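You operate a simulated robot arm through the tools that you are given. There is no shell and no other tool. Be economical: measure what you need, move in short steps, check, and stop when the job is done.

You run a simulated robot arm. Do the job below in one go: nothing can be reset, and whatever is moved stays where it is left.

JOB
Stack the 1.0 shim from the top of the oil bench on top of the 0.5 shim.

Only the result counts: the job must be done as asked and must still hold three seconds after the hand-in. Knocking over, shifting, dropping, spilling or breaking anything else fails it.

ROBOT AND FRAMES
A 6-joint arm with a two-finger parallel gripper, fixed in place. Base frame: the origin is at the foot of the arm, x ahead of it, y to its left, z up; the work surface is at about z = 0. Readings come in mm, rad, newtons and seconds.
With the tool pointing down near the work surface it reaches from about 140 to 580 mm from the base axis. Its first joint turns from -1.152 to 1.152 rad. Payload 2.1 kg.
Tool frame: the origin (TCP) lies between the finger pads and is the grasp point; the fingertips stand 30 mm ahead of it; z points along the fingers, y is the line along which they close. The gripper opens to 94 mm. The fingers are 28 mm wide and 10 mm thick; the gripper's body (50 by 96 mm) begins 55 mm behind the TCP.
Orientation is that of the tool frame in the base frame, as a unit quaternion [w, x, y, z]. With the fingers straight down and closing along the base's y, the tool's x points along the base's -x, its y along +y and its z along -z.

CONTROLS
- The arm moves only by the tool nudge_tool. Its argument "targets" is one flat list of numbers, 5 for each row, row after row: the shift along the tool's x, y, z in mm, then the turn about the tool's z in rad, then the opening, from 0 (shut) to 1 (fully open). In form: [dx, dy, dz, twist, jaw, dx, dy, dz, twist, jaw, ...]. A call has 1 to 8 rows; each row shifts and turns the commanded pose from where the row before left it, along the tool's axes as they then stand. Each row takes 0.2 s and may step no farther than 50 mm and 0.15 rad from the row before; otherwise, or with a gripper value out of range, the whole call is refused. A pose out of reach is approached as far as the arm can. The call stops where the force on the tool passes 40 N (or 10 N more than at its start, if that is more) or the arm is blocked; 0.2 s more then pass. Each finger travels about 72 mm/s and halts on what it meets, pressing with about 25 N; the grip force reading is that of the motor and also rises with nothing between the fingers. The clock runs only during rows and for 0.2 s after the last one: add rows that do not move to give the fingers time. It gives the time, the measured TCP pose, the force on the tool (base axes), the opening and the grip force at its end, in the units of the frame above (readings bear some noise).
- Cameras (640 x 400 px; columns grow to the right, rows downward): "scene" is fixed at [71, -384.9, 483.2]; the picture's right is [0.60, -0.80, 0.00], its down [-0.44, -0.33, -0.83] and it looks along [0.66, 0.50, -0.55] (base axes); focal length 351 px, centre (320, 200). "wrist" rides on the gripper at [-37, 0, -58] in the tool frame; the picture's right is [0.00, -1.00, 0.00], its down [0.97, 0.00, -0.24] and it looks along [0.24, 0.00, 0.97] (tool axes); focal length 218 px, centre (320, 200).
- grab_frame(camera): a new picture of that camera. It takes no simulated time.
- measure_at(camera, pixels): for up to 12 pixels [column, row] of the newest picture of that camera ("zoom" is the newest enlarged one), the place [x, y, z] in the base frame of the surface seen there, good to about 3 mm. It takes no simulated time.
- enlarge(camera, box): a new picture of the part [left, top, right, bottom] of that camera's present view, enlarged. It takes no simulated time.
- close_job(): hands the job in; it is judged then, once.

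Go step by step. Measure first, check grasps and placings, and put right what went wrong. The budget is 60 turns and 26 pictures, counting those below and the enlarged ones. Unless the task says otherwise, let go and move clear before handing in, and close with one line.

The tools are called after "Request:" by a JSON object that holds its "fn" and its "kwargs". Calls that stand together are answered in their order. nudge_tool: Moves the arm, as the interface text tells. Its arguments: {"type":"object","properties":{"targets":{"type":"array"}},"required":["targets"]} The other tools are called the same way: grab_frame (camera) takes a picture; measure_at (camera, pixels) gives the place of the surface under pixels of a picture; enlarge (camera, box) takes an enlarged picture of a part of a camera's view; close_job () hands the job in.

At the start:

```text
t: 0.0
eef_pos: [341.5, -86.8, 249.3]
tcp_rot: [0.001, 0.0, 1.0, -0.001]
ft_force: [-0.3, -0.9, 0.4]
width: 94.1
grasp_force: 0.1
```

scene: 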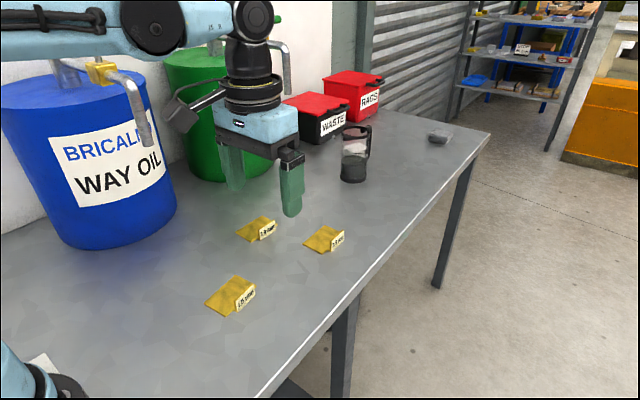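
wrist: 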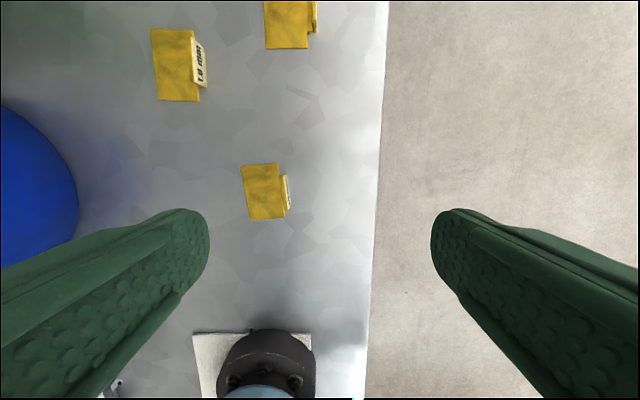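

Three yellow shims are seen on the bench, at about (257,228), (324,239) and (231,295) in the scene picture. I enlarge them to read the labels.

Request:
{"fn": "enlarge", "kwargs": {"camera": "scene", "box": [190, 200, 360, 320]}}

Request:
{"fn": "enlarge", "kwargs": {"camera": "wrist", "box": [130, 0, 350, 230]}}

```text
3.33 times, centred on (275, 260) of scene
```

zoom: 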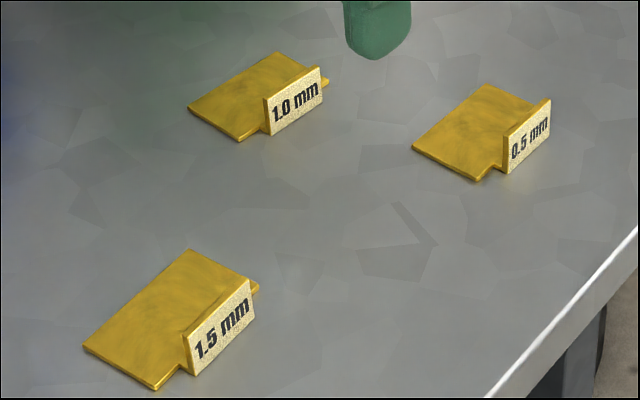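

```text
1.74 times, centred on (240, 115) of wrist
```

zoom: 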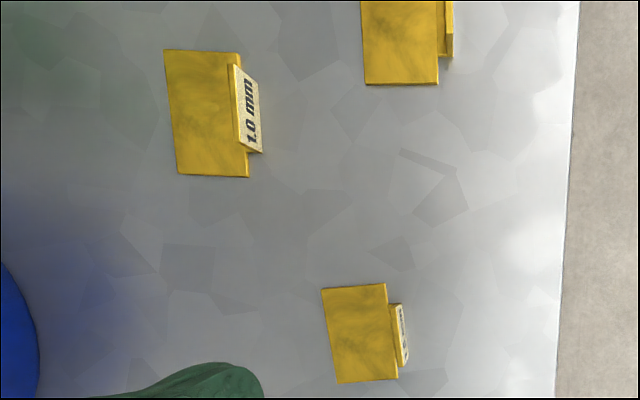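

The 1.0 shim is at zoom (210,115), the 0.5 at (400,45), and the third is 1.5; each is a flat plate with an upright tab on its -y side. I measure corners and tabs of the 1.0 and 0.5 from the scene zoom.

Request:
{"fn": "enlarge", "kwargs": {"camera": "scene", "box": [230, 205, 350, 265]}}

```text
5.33 times, centred on (290, 235) of scene
```

zoom: 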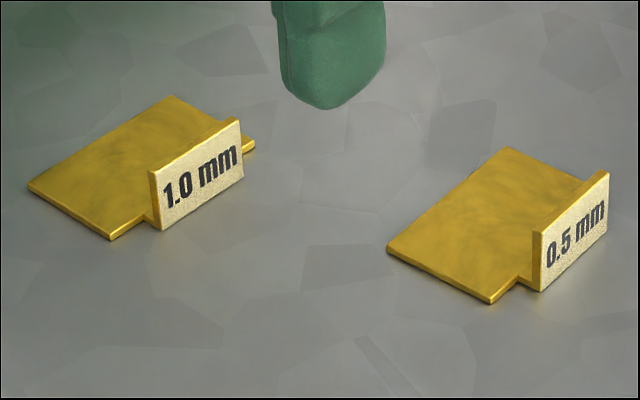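

Request:
{"fn": "measure_at", "kwargs": {"camera": "zoom", "pixels": [[32, 186], [110, 233], [170, 98], [250, 146], [157, 174], [237, 123], [163, 226], [240, 178], [100, 180], [200, 180], [145, 215], [130, 160]]}}

Request:
{"fn": "measure_at", "kwargs": {"camera": "zoom", "pixels": [[391, 249], [490, 298], [510, 150], [538, 234], [605, 176], [543, 287], [607, 236], [450, 240], [575, 235], [520, 280], [500, 200], [580, 176]]}}

```text
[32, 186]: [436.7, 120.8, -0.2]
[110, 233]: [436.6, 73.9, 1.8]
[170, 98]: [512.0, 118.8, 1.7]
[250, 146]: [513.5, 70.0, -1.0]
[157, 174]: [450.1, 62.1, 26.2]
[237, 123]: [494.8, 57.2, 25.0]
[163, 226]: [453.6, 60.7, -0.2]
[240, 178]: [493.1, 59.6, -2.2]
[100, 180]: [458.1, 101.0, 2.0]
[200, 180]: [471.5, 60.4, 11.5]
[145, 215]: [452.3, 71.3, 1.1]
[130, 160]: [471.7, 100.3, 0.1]
```

```text
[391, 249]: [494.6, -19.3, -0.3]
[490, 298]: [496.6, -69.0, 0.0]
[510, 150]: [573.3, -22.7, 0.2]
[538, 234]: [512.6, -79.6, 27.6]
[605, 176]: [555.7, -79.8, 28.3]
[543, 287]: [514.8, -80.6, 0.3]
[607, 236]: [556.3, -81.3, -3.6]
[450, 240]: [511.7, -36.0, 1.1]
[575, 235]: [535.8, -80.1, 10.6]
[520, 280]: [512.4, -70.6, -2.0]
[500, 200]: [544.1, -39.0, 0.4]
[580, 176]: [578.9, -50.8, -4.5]
```

Measured: the 1.0 plate spans x 437–513, y 72–120 with its tab near x 473, y 61, 26 mm high; the 0.5 plate spans x 495–573, y -20…-70 with its tab at y -80. Aligned tabs would clash, so I'll grip the 1.0 by its tab and turn it 180° so its tab ends on the +y side; first I check nearby obstacles.

Request:
{"fn": "measure_at", "kwargs": {"camera": "scene", "pixels": [[175, 205], [130, 240], [146, 140], [230, 170], [352, 180], [370, 150], [300, 140], [286, 70], [255, 185], [280, 20]]}}

Request:
{"fn": "enlarge", "kwargs": {"camera": "wrist", "box": [140, 0, 240, 62]}}

Request:
{"fn": "measure_at", "kwargs": {"camera": "wrist", "pixels": [[153, 30], [158, 100], [198, 100], [192, 30], [195, 45], [206, 80], [265, 48], [306, 48], [170, 65], [285, 25], [307, 10], [314, 28]]}}

```text
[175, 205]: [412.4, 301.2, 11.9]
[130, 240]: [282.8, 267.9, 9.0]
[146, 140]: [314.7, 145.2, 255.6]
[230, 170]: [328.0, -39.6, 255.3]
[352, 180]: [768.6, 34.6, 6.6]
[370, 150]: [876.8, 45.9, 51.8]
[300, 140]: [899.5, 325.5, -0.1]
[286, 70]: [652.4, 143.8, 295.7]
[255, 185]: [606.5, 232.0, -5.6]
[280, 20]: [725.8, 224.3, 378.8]
```

```text
6.40 times, centred on (190, 31) of wrist
```

zoom: 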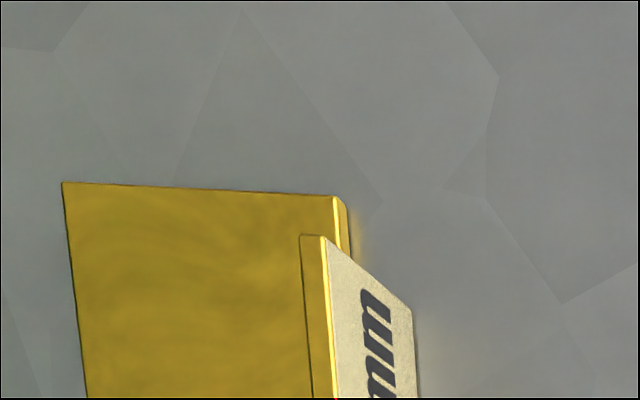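

```text
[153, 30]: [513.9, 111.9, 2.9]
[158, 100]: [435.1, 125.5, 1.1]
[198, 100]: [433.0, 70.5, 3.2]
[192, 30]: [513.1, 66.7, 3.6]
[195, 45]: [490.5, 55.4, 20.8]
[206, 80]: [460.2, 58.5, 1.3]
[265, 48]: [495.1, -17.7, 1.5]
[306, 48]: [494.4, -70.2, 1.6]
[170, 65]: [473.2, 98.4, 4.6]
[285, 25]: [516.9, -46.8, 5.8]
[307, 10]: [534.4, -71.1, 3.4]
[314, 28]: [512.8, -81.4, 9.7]
```

The way is clear (nearest tap at (315,145,256)). I move to above the 1.0 tab and half-close the jaw.

Request:
{"fn": "nudge_tool", "kwargs": {"targets": [-26.3, 29.6, 20, 0, 0.6, -26.3, 29.6, 20, 0, 0.5, -26.3, 29.6, 20, 0, 0.5, -26.3, 29.6, 20, 0, 0.5, -26.3, 29.6, 20, 0, 0.5, 0, 0, 0, 0, 0.5]}}

Request:
{"fn": "grab_frame", "kwargs": {"camera": "wrist"}}

Request:
{"fn": "grab_frame", "kwargs": {"camera": "scene"}}

```text
t: 1.4
eef_pos: [472.6, 64.8, 148.3]
tcp_rot: [0.001, 0.0, 1.0, -0.001]
ft_force: [-0.7, 0.1, -0.1]
width: 46.9
grasp_force: 0.0
```

```text
19 pictures are left
```

wrist: 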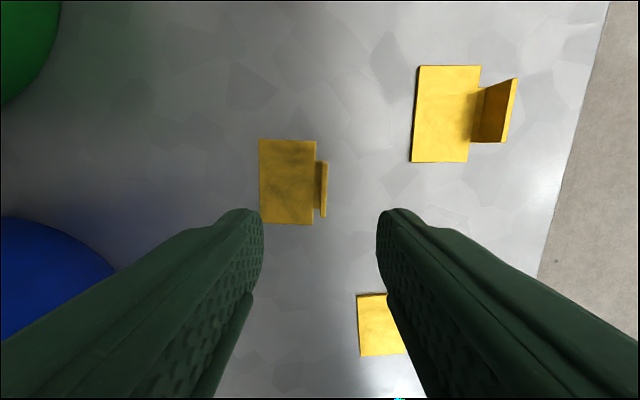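

```text
18 pictures are left
```

scene: 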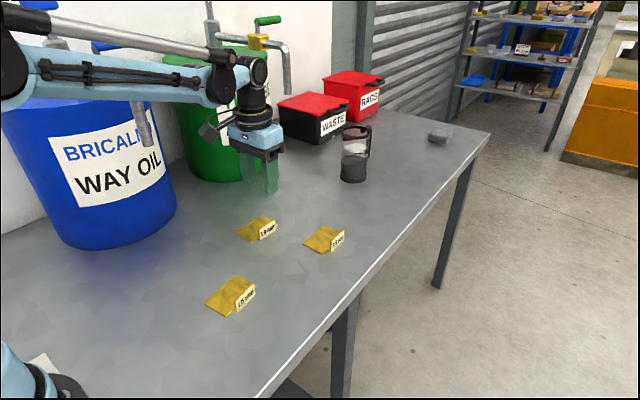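

The tab is seen nearly edge-on at (323,190), just right of centre. I enlarge for its exact line and yaw.

Request:
{"fn": "enlarge", "kwargs": {"camera": "wrist", "box": [236, 130, 364, 210]}}

Request:
{"fn": "enlarge", "kwargs": {"camera": "wrist", "box": [396, 60, 524, 140]}}

```text
5.00 times, centred on (300, 170) of wrist
```

zoom: 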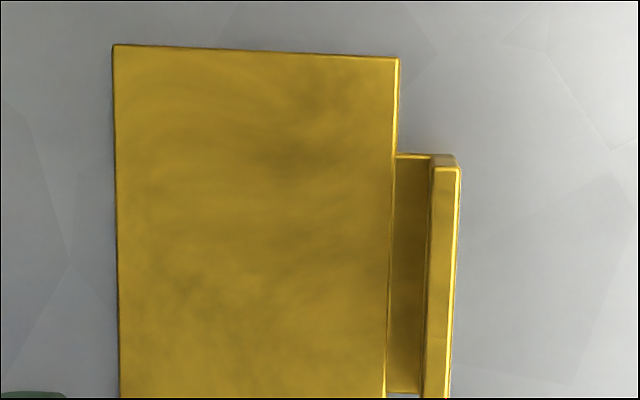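

```text
5.00 times, centred on (460, 100) of wrist
```

zoom: 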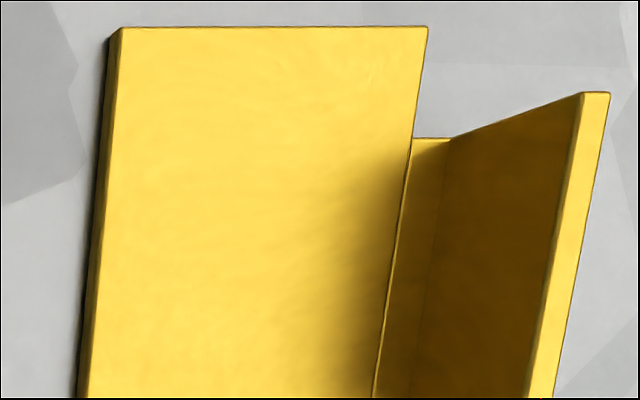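

The 1.0's far edge slopes about 2.6° (yaw ≈ -0.04 rad), its tab centre is at (473, 61); the 0.5's far edge is level (yaw ≈ 0). I align and descend to fingertips about 7 mm above the bench.

Request:
{"fn": "nudge_tool", "kwargs": {"targets": [0, -3.7, 0, 0.04, 0.5, 0, 0, 40, 0, 0.4, 0, 0, 40, 0, 0.4, 0, 0, 20, 0, 0.4, 0, 0, 11, 0, 0.4, 0, 0, 0, 0, 0.4]}}

Request:
{"fn": "enlarge", "kwargs": {"camera": "scene", "box": [200, 180, 328, 260]}}

```text
t: 2.8
eef_pos: [472.7, 58.6, 38.2]
tcp_rot: [0.001, 0.02, 1.0, 0.001]
ft_force: [-0.1, -0.2, -0.1]
width: 37.7
grasp_force: 0.0
```

```text
5.00 times, centred on (264, 220) of scene
```

zoom: 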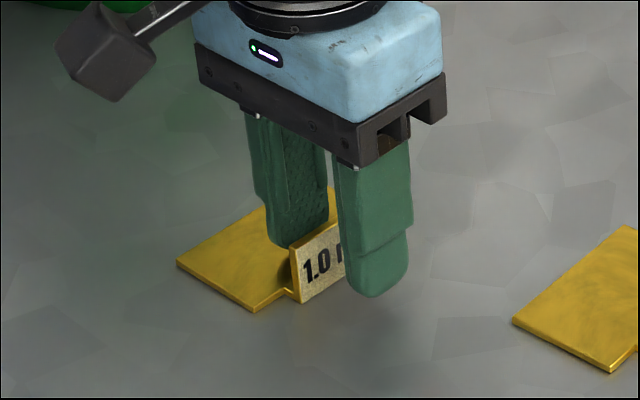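

The fingers straddle the tab with the inner fingertip over the plate. I close.

Request:
{"fn": "nudge_tool", "kwargs": {"targets": [0, 0, 0, 0, 0.2, 0, 0, 0, 0, 0.1, 0, 0, 0, 0, 0.0, 0, 0, 0, 0, 0.0, 0, 0, 0, 0, 0.0]}}

Request:
{"fn": "enlarge", "kwargs": {"camera": "scene", "box": [200, 180, 328, 260]}}

```text
t: 4.0
eef_pos: [473.4, 57.9, 37.7]
tcp_rot: [0.001, 0.02, 1.0, 0.0]
ft_force: [-1.0, 0.2, -0.2]
width: 4.4
grasp_force: 25.1
```

```text
5.00 times, centred on (264, 220) of scene
```

zoom: 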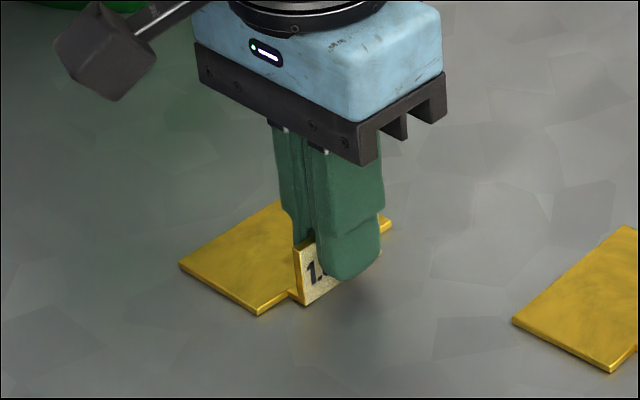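

Gripped: width 4.4 mm matches the tab. I lift 100 mm and start the half-turn.

Request:
{"fn": "nudge_tool", "kwargs": {"targets": [0, 0, -20, 0, 0, 0, 0, -40, 0, 0, 0, 0, -40, 0, 0, 0, 0, 0, 0.1, 0, 0, 0, 0, 0.15, 0, 0, 0, 0, 0.15, 0, 0, 0, 0, 0.15, 0, 0, 0, 0, 0.15, 0]}}

Request:
{"fn": "grab_frame", "kwargs": {"camera": "scene"}}

```text
t: 5.8
eef_pos: [473.0, 58.3, 138.5]
tcp_rot: [0.0, 0.363, 0.932, 0.0]
ft_force: [-0.4, -0.7, -1.5]
width: 4.4
grasp_force: 25.2
```

```text
13 pictures are left
```

scene: 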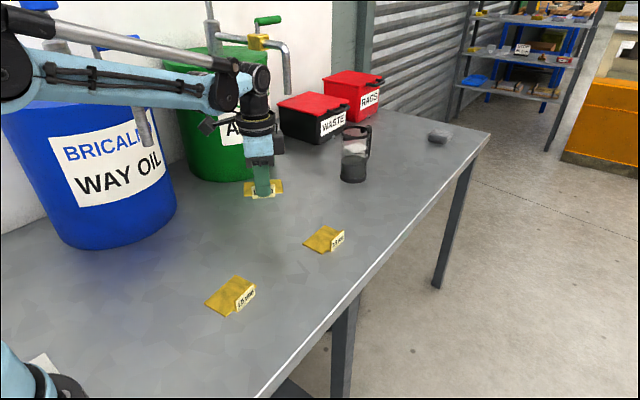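

The shim is held level. 2.40 rad of the turn remain: 16 rows.

Request:
{"fn": "nudge_tool", "kwargs": {"targets": [0, 0, 0, 0.15, 0, 0, 0, 0, 0.15, 0, 0, 0, 0, 0.15, 0, 0, 0, 0, 0.15, 0, 0, 0, 0, 0.15, 0, 0, 0, 0, 0.15, 0, 0, 0, 0, 0.15, 0, 0, 0, 0, 0.15, 0]}}

Request:
{"fn": "nudge_tool", "kwargs": {"targets": [0, 0, 0, 0.15, 0, 0, 0, 0, 0.15, 0, 0, 0, 0, 0.15, 0, 0, 0, 0, 0.15, 0, 0, 0, 0, 0.15, 0, 0, 0, 0, 0.15, 0, 0, 0, 0, 0.15, 0, 0, 0, 0, 0.15, 0]}}

Request:
{"fn": "grab_frame", "kwargs": {"camera": "scene"}}

```text
t: 7.6
eef_pos: [473.5, 59.3, 137.4]
tcp_rot: [0.0, 0.825, 0.564, 0.0]
ft_force: [0.0, -0.2, -1.3]
width: 4.2
grasp_force: 24.7
```

```text
t: 9.4
eef_pos: [472.2, -42.8, 138.5]
tcp_rot: [-0.007, 1.0, 0.017, 0.002]
ft_force: [0.0, 0.3, -0.7]
width: 4.0
grasp_force: 25.2
out of reach, approached as far as the arm can: row 7, 8
```

```text
12 pictures are left
```

scene: 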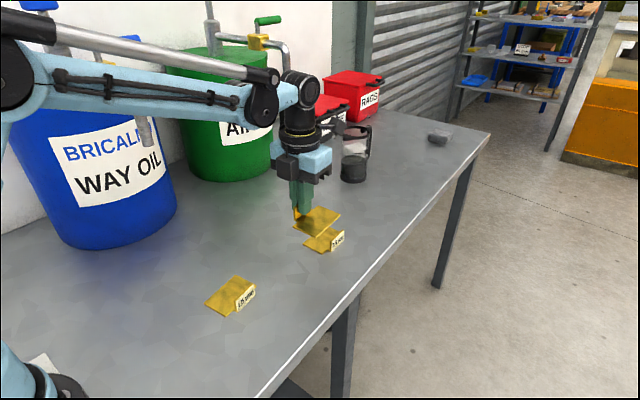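

The last joint reached its limit and the arm swung to y -43 with the shim still held. I'll turn back a little, set the shim down on free bench, regrip it with the wrist un-wound, and then stack it; I back off the twist to see where the commanded pose is.

Request:
{"fn": "nudge_tool", "kwargs": {"targets": [0, 0, 0, -0.1, 0, 0, 0, 0, -0.15, 0, 0, 0, 0, -0.1, 0, 0, 0, 0, 0, 0]}}

Request:
{"fn": "measure_at", "kwargs": {"camera": "scene", "pixels": [[207, 303], [236, 277], [225, 315], [325, 238], [308, 241], [323, 252]]}}

```text
t: 10.4
eef_pos: [470.4, -41.5, 138.3]
tcp_rot: [0.0, 0.984, 0.177, 0.0]
ft_force: [0.1, 1.2, -1.1]
width: 4.0
grasp_force: 25.1
```

```text
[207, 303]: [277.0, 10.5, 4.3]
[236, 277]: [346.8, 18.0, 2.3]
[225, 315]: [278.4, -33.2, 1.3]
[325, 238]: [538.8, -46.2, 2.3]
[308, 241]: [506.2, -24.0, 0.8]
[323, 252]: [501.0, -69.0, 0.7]
```

The commanded pose followed the reached one; twist is now 2.786. I move back to about (465, 65), over free bench.

Request:
{"fn": "nudge_tool", "kwargs": {"targets": [10.8, -34, 0, 0, 0, 10.8, -34, 0, 0, 0, 10.8, -34, 0, 0, 0, 0, 0, 30, 0, 0, 0, 0, 0, 0, 0]}}

Request:
{"fn": "enlarge", "kwargs": {"camera": "scene", "box": [190, 140, 382, 260]}}

```text
t: 11.6
eef_pos: [466.7, 66.1, 107.8]
tcp_rot: [0.0, 0.984, 0.176, 0.001]
ft_force: [1.0, 0.5, -0.8]
width: 4.0
grasp_force: 24.5
```

```text
3.33 times, centred on (286, 200) of scene
```

zoom: 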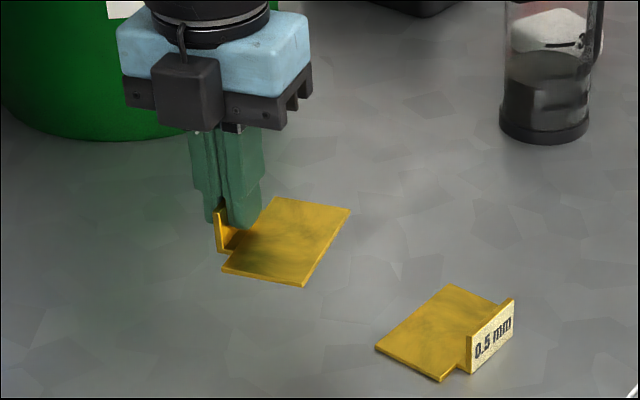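

The shim is level and clear of the 0.5 shim. I lower it to the grasp height, open gently, and rise.

Request:
{"fn": "nudge_tool", "kwargs": {"targets": [0, 0, 40, 0, 0, 0, 0, 20, 0, 0, 0, 0, 9.5, 0, 0, 0, 0, 0, 0, 0]}}

```text
t: 12.6
eef_pos: [467.5, 65.5, 38.9]
tcp_rot: [-0.001, 0.984, 0.176, -0.001]
ft_force: [-0.1, 0.3, 9.0]
width: 4.3
grasp_force: 25.1
```

A 9 N upward force shows it is on the bench. I open and rise, then begin un-winding the twist.

Request:
{"fn": "nudge_tool", "kwargs": {"targets": [0, 0, 0, 0, 0.1, 0, 0, 0, 0, 0.3, 0, 0, 0, 0, 0.3, 0, 0, -20, 0, 0.4, 0, 0, -40, 0, 0.4, 0, 0, -50, 0, 0.4, 0, 0, 0, -0.15, 0.4, 0, 0, 0, -0.15, 0.4]}}

Request:
{"fn": "nudge_tool", "kwargs": {"targets": [0, 0, 0, -0.15, 0.4, 0, 0, 0, -0.15, 0.4, 0, 0, 0, -0.15, 0.4, 0, 0, 0, -0.15, 0.4, 0, 0, 0, -0.15, 0.4, 0, 0, 0, -0.15, 0.4, 0, 0, 0, -0.15, 0.4, 0, 0, 0, -0.15, 0.4]}}

Request:
{"fn": "nudge_tool", "kwargs": {"targets": [0, 0, 0, -0.15, 0.4, 0, 0, 0, -0.15, 0.4, 0, 0, 0, -0.15, 0.4, 0, 0, 0, -0.15, 0.4, 0, 0, 0, -0.15, 0.4, 0, 0, 0, -0.15, 0.4, 0, 0, 0, -0.15, 0.4, 0, 0, 0, -0.15, 0.4]}}

Request:
{"fn": "nudge_tool", "kwargs": {"targets": [0, 0, 0, -0.15, 0.4, 0, 0, 0, -0.15, 0.4, 0, 0, 0, -0.142, 0.4, 0, 0, 0, 0, 0.4]}}

Request:
{"fn": "grab_frame", "kwargs": {"camera": "wrist"}}

```text
t: 14.4
eef_pos: [467.7, 66.0, 148.1]
tcp_rot: [-0.001, 0.947, 0.322, 0.002]
ft_force: [-0.3, 0.2, -0.3]
width: 37.3
grasp_force: 0.1
```

```text
t: 16.2
eef_pos: [466.7, 65.9, 149.7]
tcp_rot: [0.001, 0.6, 0.8, 0.001]
ft_force: [-0.2, -0.1, -0.6]
width: 37.7
grasp_force: 0.0
```

```text
t: 18.0
eef_pos: [466.5, 65.7, 148.2]
tcp_rot: [0.001, 0.044, 0.999, 0.0]
ft_force: [-0.1, 0.0, -0.1]
width: 37.7
grasp_force: 0.0
```

```text
t: 19.0
eef_pos: [466.7, 65.0, 148.4]
tcp_rot: [0.001, -0.176, 0.984, 0.001]
ft_force: [-0.3, -0.2, 0.0]
width: 37.7
grasp_force: 0.2
```

```text
10 pictures are left
```

wrist: 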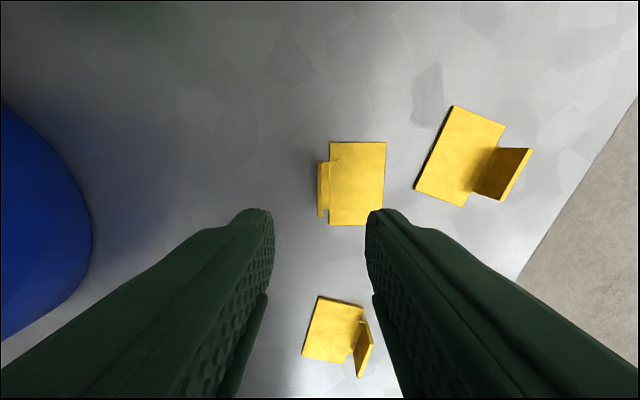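

The shim lies aligned with the gripper, its tab at (323,190) on the centre line. I descend 110 mm and grip.

Request:
{"fn": "nudge_tool", "kwargs": {"targets": [0, 0, 40, 0, 0.4, 0, 0, 40, 0, 0.4, 0, 0, 20, 0, 0.4, 0, 0, 10, 0, 0.4, 0, 0, 0, 0, 0.2, 0, 0, 0, 0, 0.05, 0, 0, 0, 0, 0, 0, 0, 0, 0, 0]}}

```text
t: 20.8
eef_pos: [468.2, 66.1, 38.5]
tcp_rot: [0.001, -0.176, 0.984, -0.001]
ft_force: [-0.1, -0.4, -0.3]
width: 4.1
grasp_force: 24.9
```

Gripped again (4.1 mm). I lift 70 mm, turn to yaw 0 and move over the 0.5 shim, aiming for the tab at (534, -9).

Request:
{"fn": "nudge_tool", "kwargs": {"targets": [0, 0, -30, 0, 0, 0, 0, -40, 0, 0, 0, 0, 0, 0.118, 0, 0, 0, 0, 0.118, 0, 0, 0, 0, 0.118, 0, -22.2, -24.9, 0, 0, 0, -22.2, -24.9, 0, 0, 0, -22.2, -24.9, 0, 0, 0]}}

Request:
{"fn": "grab_frame", "kwargs": {"camera": "wrist"}}

Request:
{"fn": "enlarge", "kwargs": {"camera": "scene", "box": [240, 170, 400, 270]}}

```text
t: 22.6
eef_pos: [534.0, -9.7, 109.1]
tcp_rot: [0.001, 0.001, 1.0, 0.0]
ft_force: [0.1, -0.1, -0.3]
width: 4.1
grasp_force: 24.9
```

```text
9 pictures are left
```

wrist: 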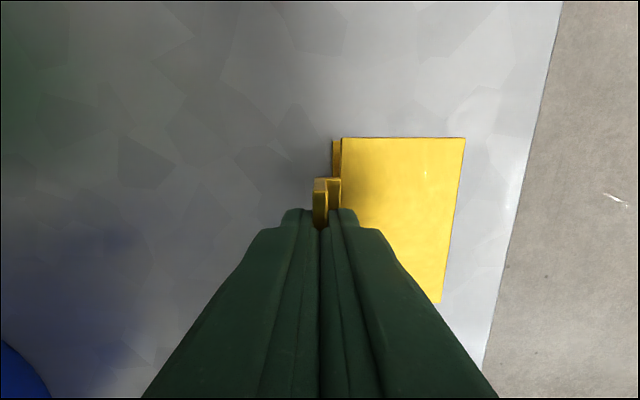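

```text
4.00 times, centred on (320, 220) of scene
```

zoom: 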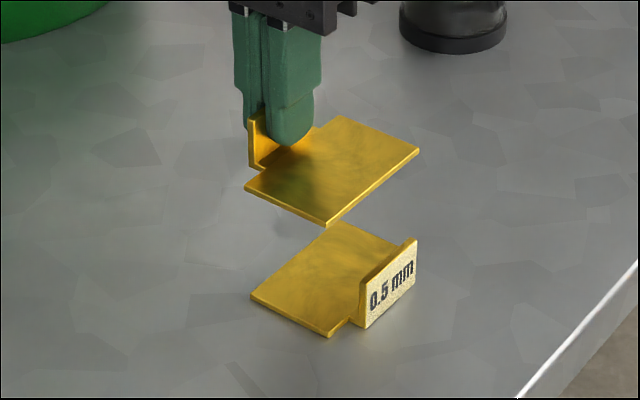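

The shim is held level over the 0.5. I measure matching corners of both to correct the offset.

Request:
{"fn": "measure_at", "kwargs": {"camera": "zoom", "pixels": [[249, 187], [326, 222], [340, 118], [416, 152], [254, 296], [328, 332], [330, 225], [330, 160], [300, 275], [412, 243], [363, 281], [285, 190]]}}

Request:
{"fn": "measure_at", "kwargs": {"camera": "wrist", "pixels": [[345, 140], [463, 140], [440, 300], [336, 143], [452, 220], [400, 180]]}}

```text
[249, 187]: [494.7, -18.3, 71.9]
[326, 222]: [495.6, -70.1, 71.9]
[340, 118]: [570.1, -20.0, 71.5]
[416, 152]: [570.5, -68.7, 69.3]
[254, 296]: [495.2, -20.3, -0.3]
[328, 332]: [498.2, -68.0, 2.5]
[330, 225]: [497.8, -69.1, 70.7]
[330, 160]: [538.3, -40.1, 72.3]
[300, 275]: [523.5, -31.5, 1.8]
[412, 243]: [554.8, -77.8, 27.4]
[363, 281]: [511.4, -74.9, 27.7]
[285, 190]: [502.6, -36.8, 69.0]
```

```text
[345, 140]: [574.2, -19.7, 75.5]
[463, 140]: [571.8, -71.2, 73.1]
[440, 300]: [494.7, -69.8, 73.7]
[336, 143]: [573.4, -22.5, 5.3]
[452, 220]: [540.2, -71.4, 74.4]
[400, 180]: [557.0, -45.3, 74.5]
```

The plates match within 1–2 mm in x and y, and the free edge at y -70 clears the 0.5's tab (inner face about -76). I shift 1.5 mm toward +y and lower 62 mm.

Request:
{"fn": "nudge_tool", "kwargs": {"targets": [-1, 1.5, 20, 0, 0, 0, 0, 25, 0, 0, 0, 0, 17, 0, 0, 0, 0, 0, 0, 0]}}

Request:
{"fn": "enlarge", "kwargs": {"camera": "scene", "box": [272, 205, 368, 265]}}

```text
t: 23.6
eef_pos: [535.4, -7.4, 46.8]
tcp_rot: [0.001, 0.0, 1.0, 0.0]
ft_force: [0.6, 0.2, -0.8]
width: 4.2
grasp_force: 25.5
```

```text
6.67 times, centred on (320, 235) of scene
```

zoom: 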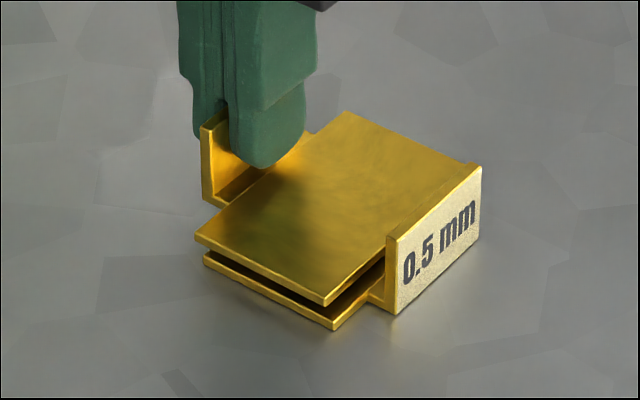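

It sits aligned with about a 5 mm gap. I lower 4 mm in small steps and watch the force.

Request:
{"fn": "nudge_tool", "kwargs": {"targets": [0, 0, 2, 0, 0, 0, 0, 1, 0, 0, 0, 0, 1, 0, 0, 0, 0, 0, 0, 0]}}

```text
t: 24.6
eef_pos: [534.7, -7.1, 42.2]
tcp_rot: [0.001, 0.001, 1.0, 0.0]
ft_force: [0.0, -0.2, 0.0]
width: 4.1
grasp_force: 25.2
```

Request:
{"fn": "nudge_tool", "kwargs": {"targets": [0, 0, 0.7, 0, 0, 0, 0, 0, 0, 0]}}

```text
t: 25.2
eef_pos: [535.4, -6.6, 43.5]
tcp_rot: [0.0, 0.001, 1.0, 0.001]
ft_force: [0.2, 1.1, 10.8]
width: 4.2
grasp_force: 25.0
```

A 10.8 N push shows contact with the lower plate. I open a little and look before moving away.

Request:
{"fn": "nudge_tool", "kwargs": {"targets": [0, 0, 0, 0, 0.1, 0, 0, 0, 0, 0.2, 0, 0, 0, 0, 0.3, 0, 0, 0, 0, 0.3]}}

Request:
{"fn": "enlarge", "kwargs": {"camera": "scene", "box": [272, 205, 368, 265]}}

```text
t: 26.2
eef_pos: [534.3, -8.1, 41.7]
tcp_rot: [0.002, 0.001, 1.0, 0.0]
ft_force: [0.0, -0.1, -0.8]
width: 28.2
grasp_force: 0.0
```

```text
6.67 times, centred on (320, 235) of scene
```

zoom: 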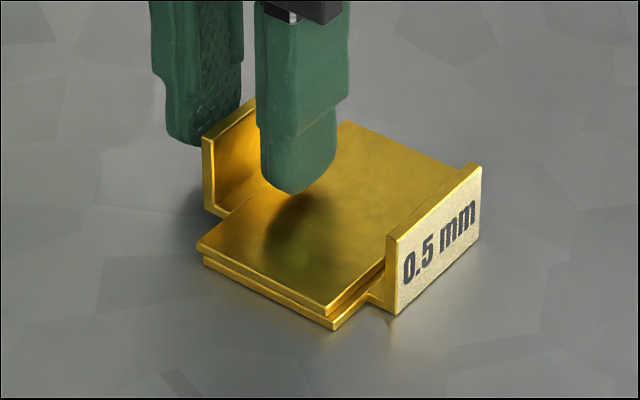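

The 1.0 plate lies flat on the 0.5 plate, both fingers free of the tab. I rise straight up and check.

Request:
{"fn": "nudge_tool", "kwargs": {"targets": [0, 0, -20, 0, 0.3, 0, 0, -40, 0, 0.3, 0, 0, -50, 0, 0.3, 0, 0, -20, 0, 0.3, 0, 0, 0, 0, 0.3]}}

Request:
{"fn": "grab_frame", "kwargs": {"camera": "scene"}}

Request:
{"fn": "enlarge", "kwargs": {"camera": "scene", "box": [272, 205, 368, 265]}}

```text
t: 27.4
eef_pos: [535.1, -6.3, 173.4]
tcp_rot: [0.001, 0.001, 1.0, 0.0]
ft_force: [0.9, 0.2, 0.3]
width: 28.0
grasp_force: 0.2
```

```text
5 pictures are left
```

scene: 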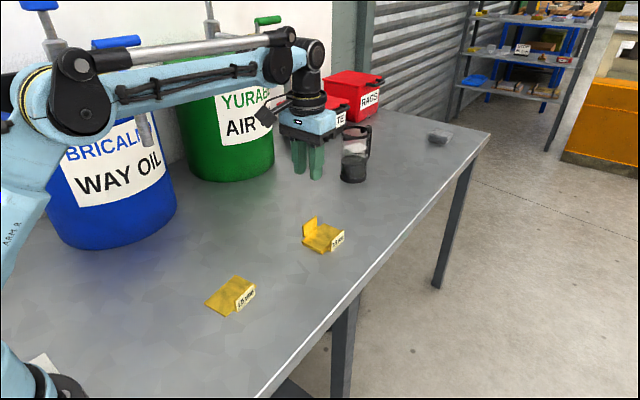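

```text
6.67 times, centred on (320, 235) of scene
```

zoom: 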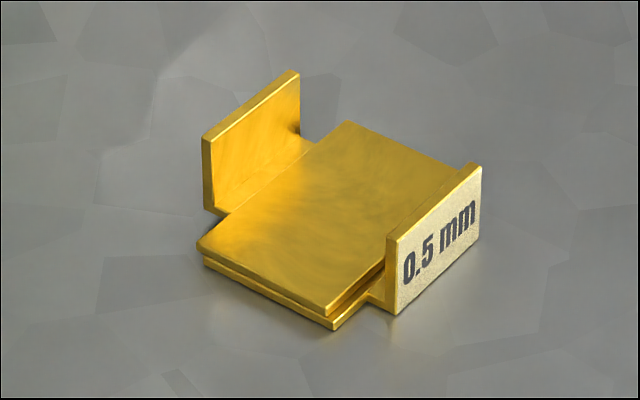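

The 1.0 shim rests flat and aligned on the 0.5 shim (zoom around (330,220)), the gripper is clear and nothing else has moved. I hand in.

Request:
{"fn": "close_job", "kwargs": {}}

```text
The job is handed in.
```

The 1.0 shim is stacked flat on the 0.5 shim, turned 180° so the two tabs don't clash, and the job is handed in.
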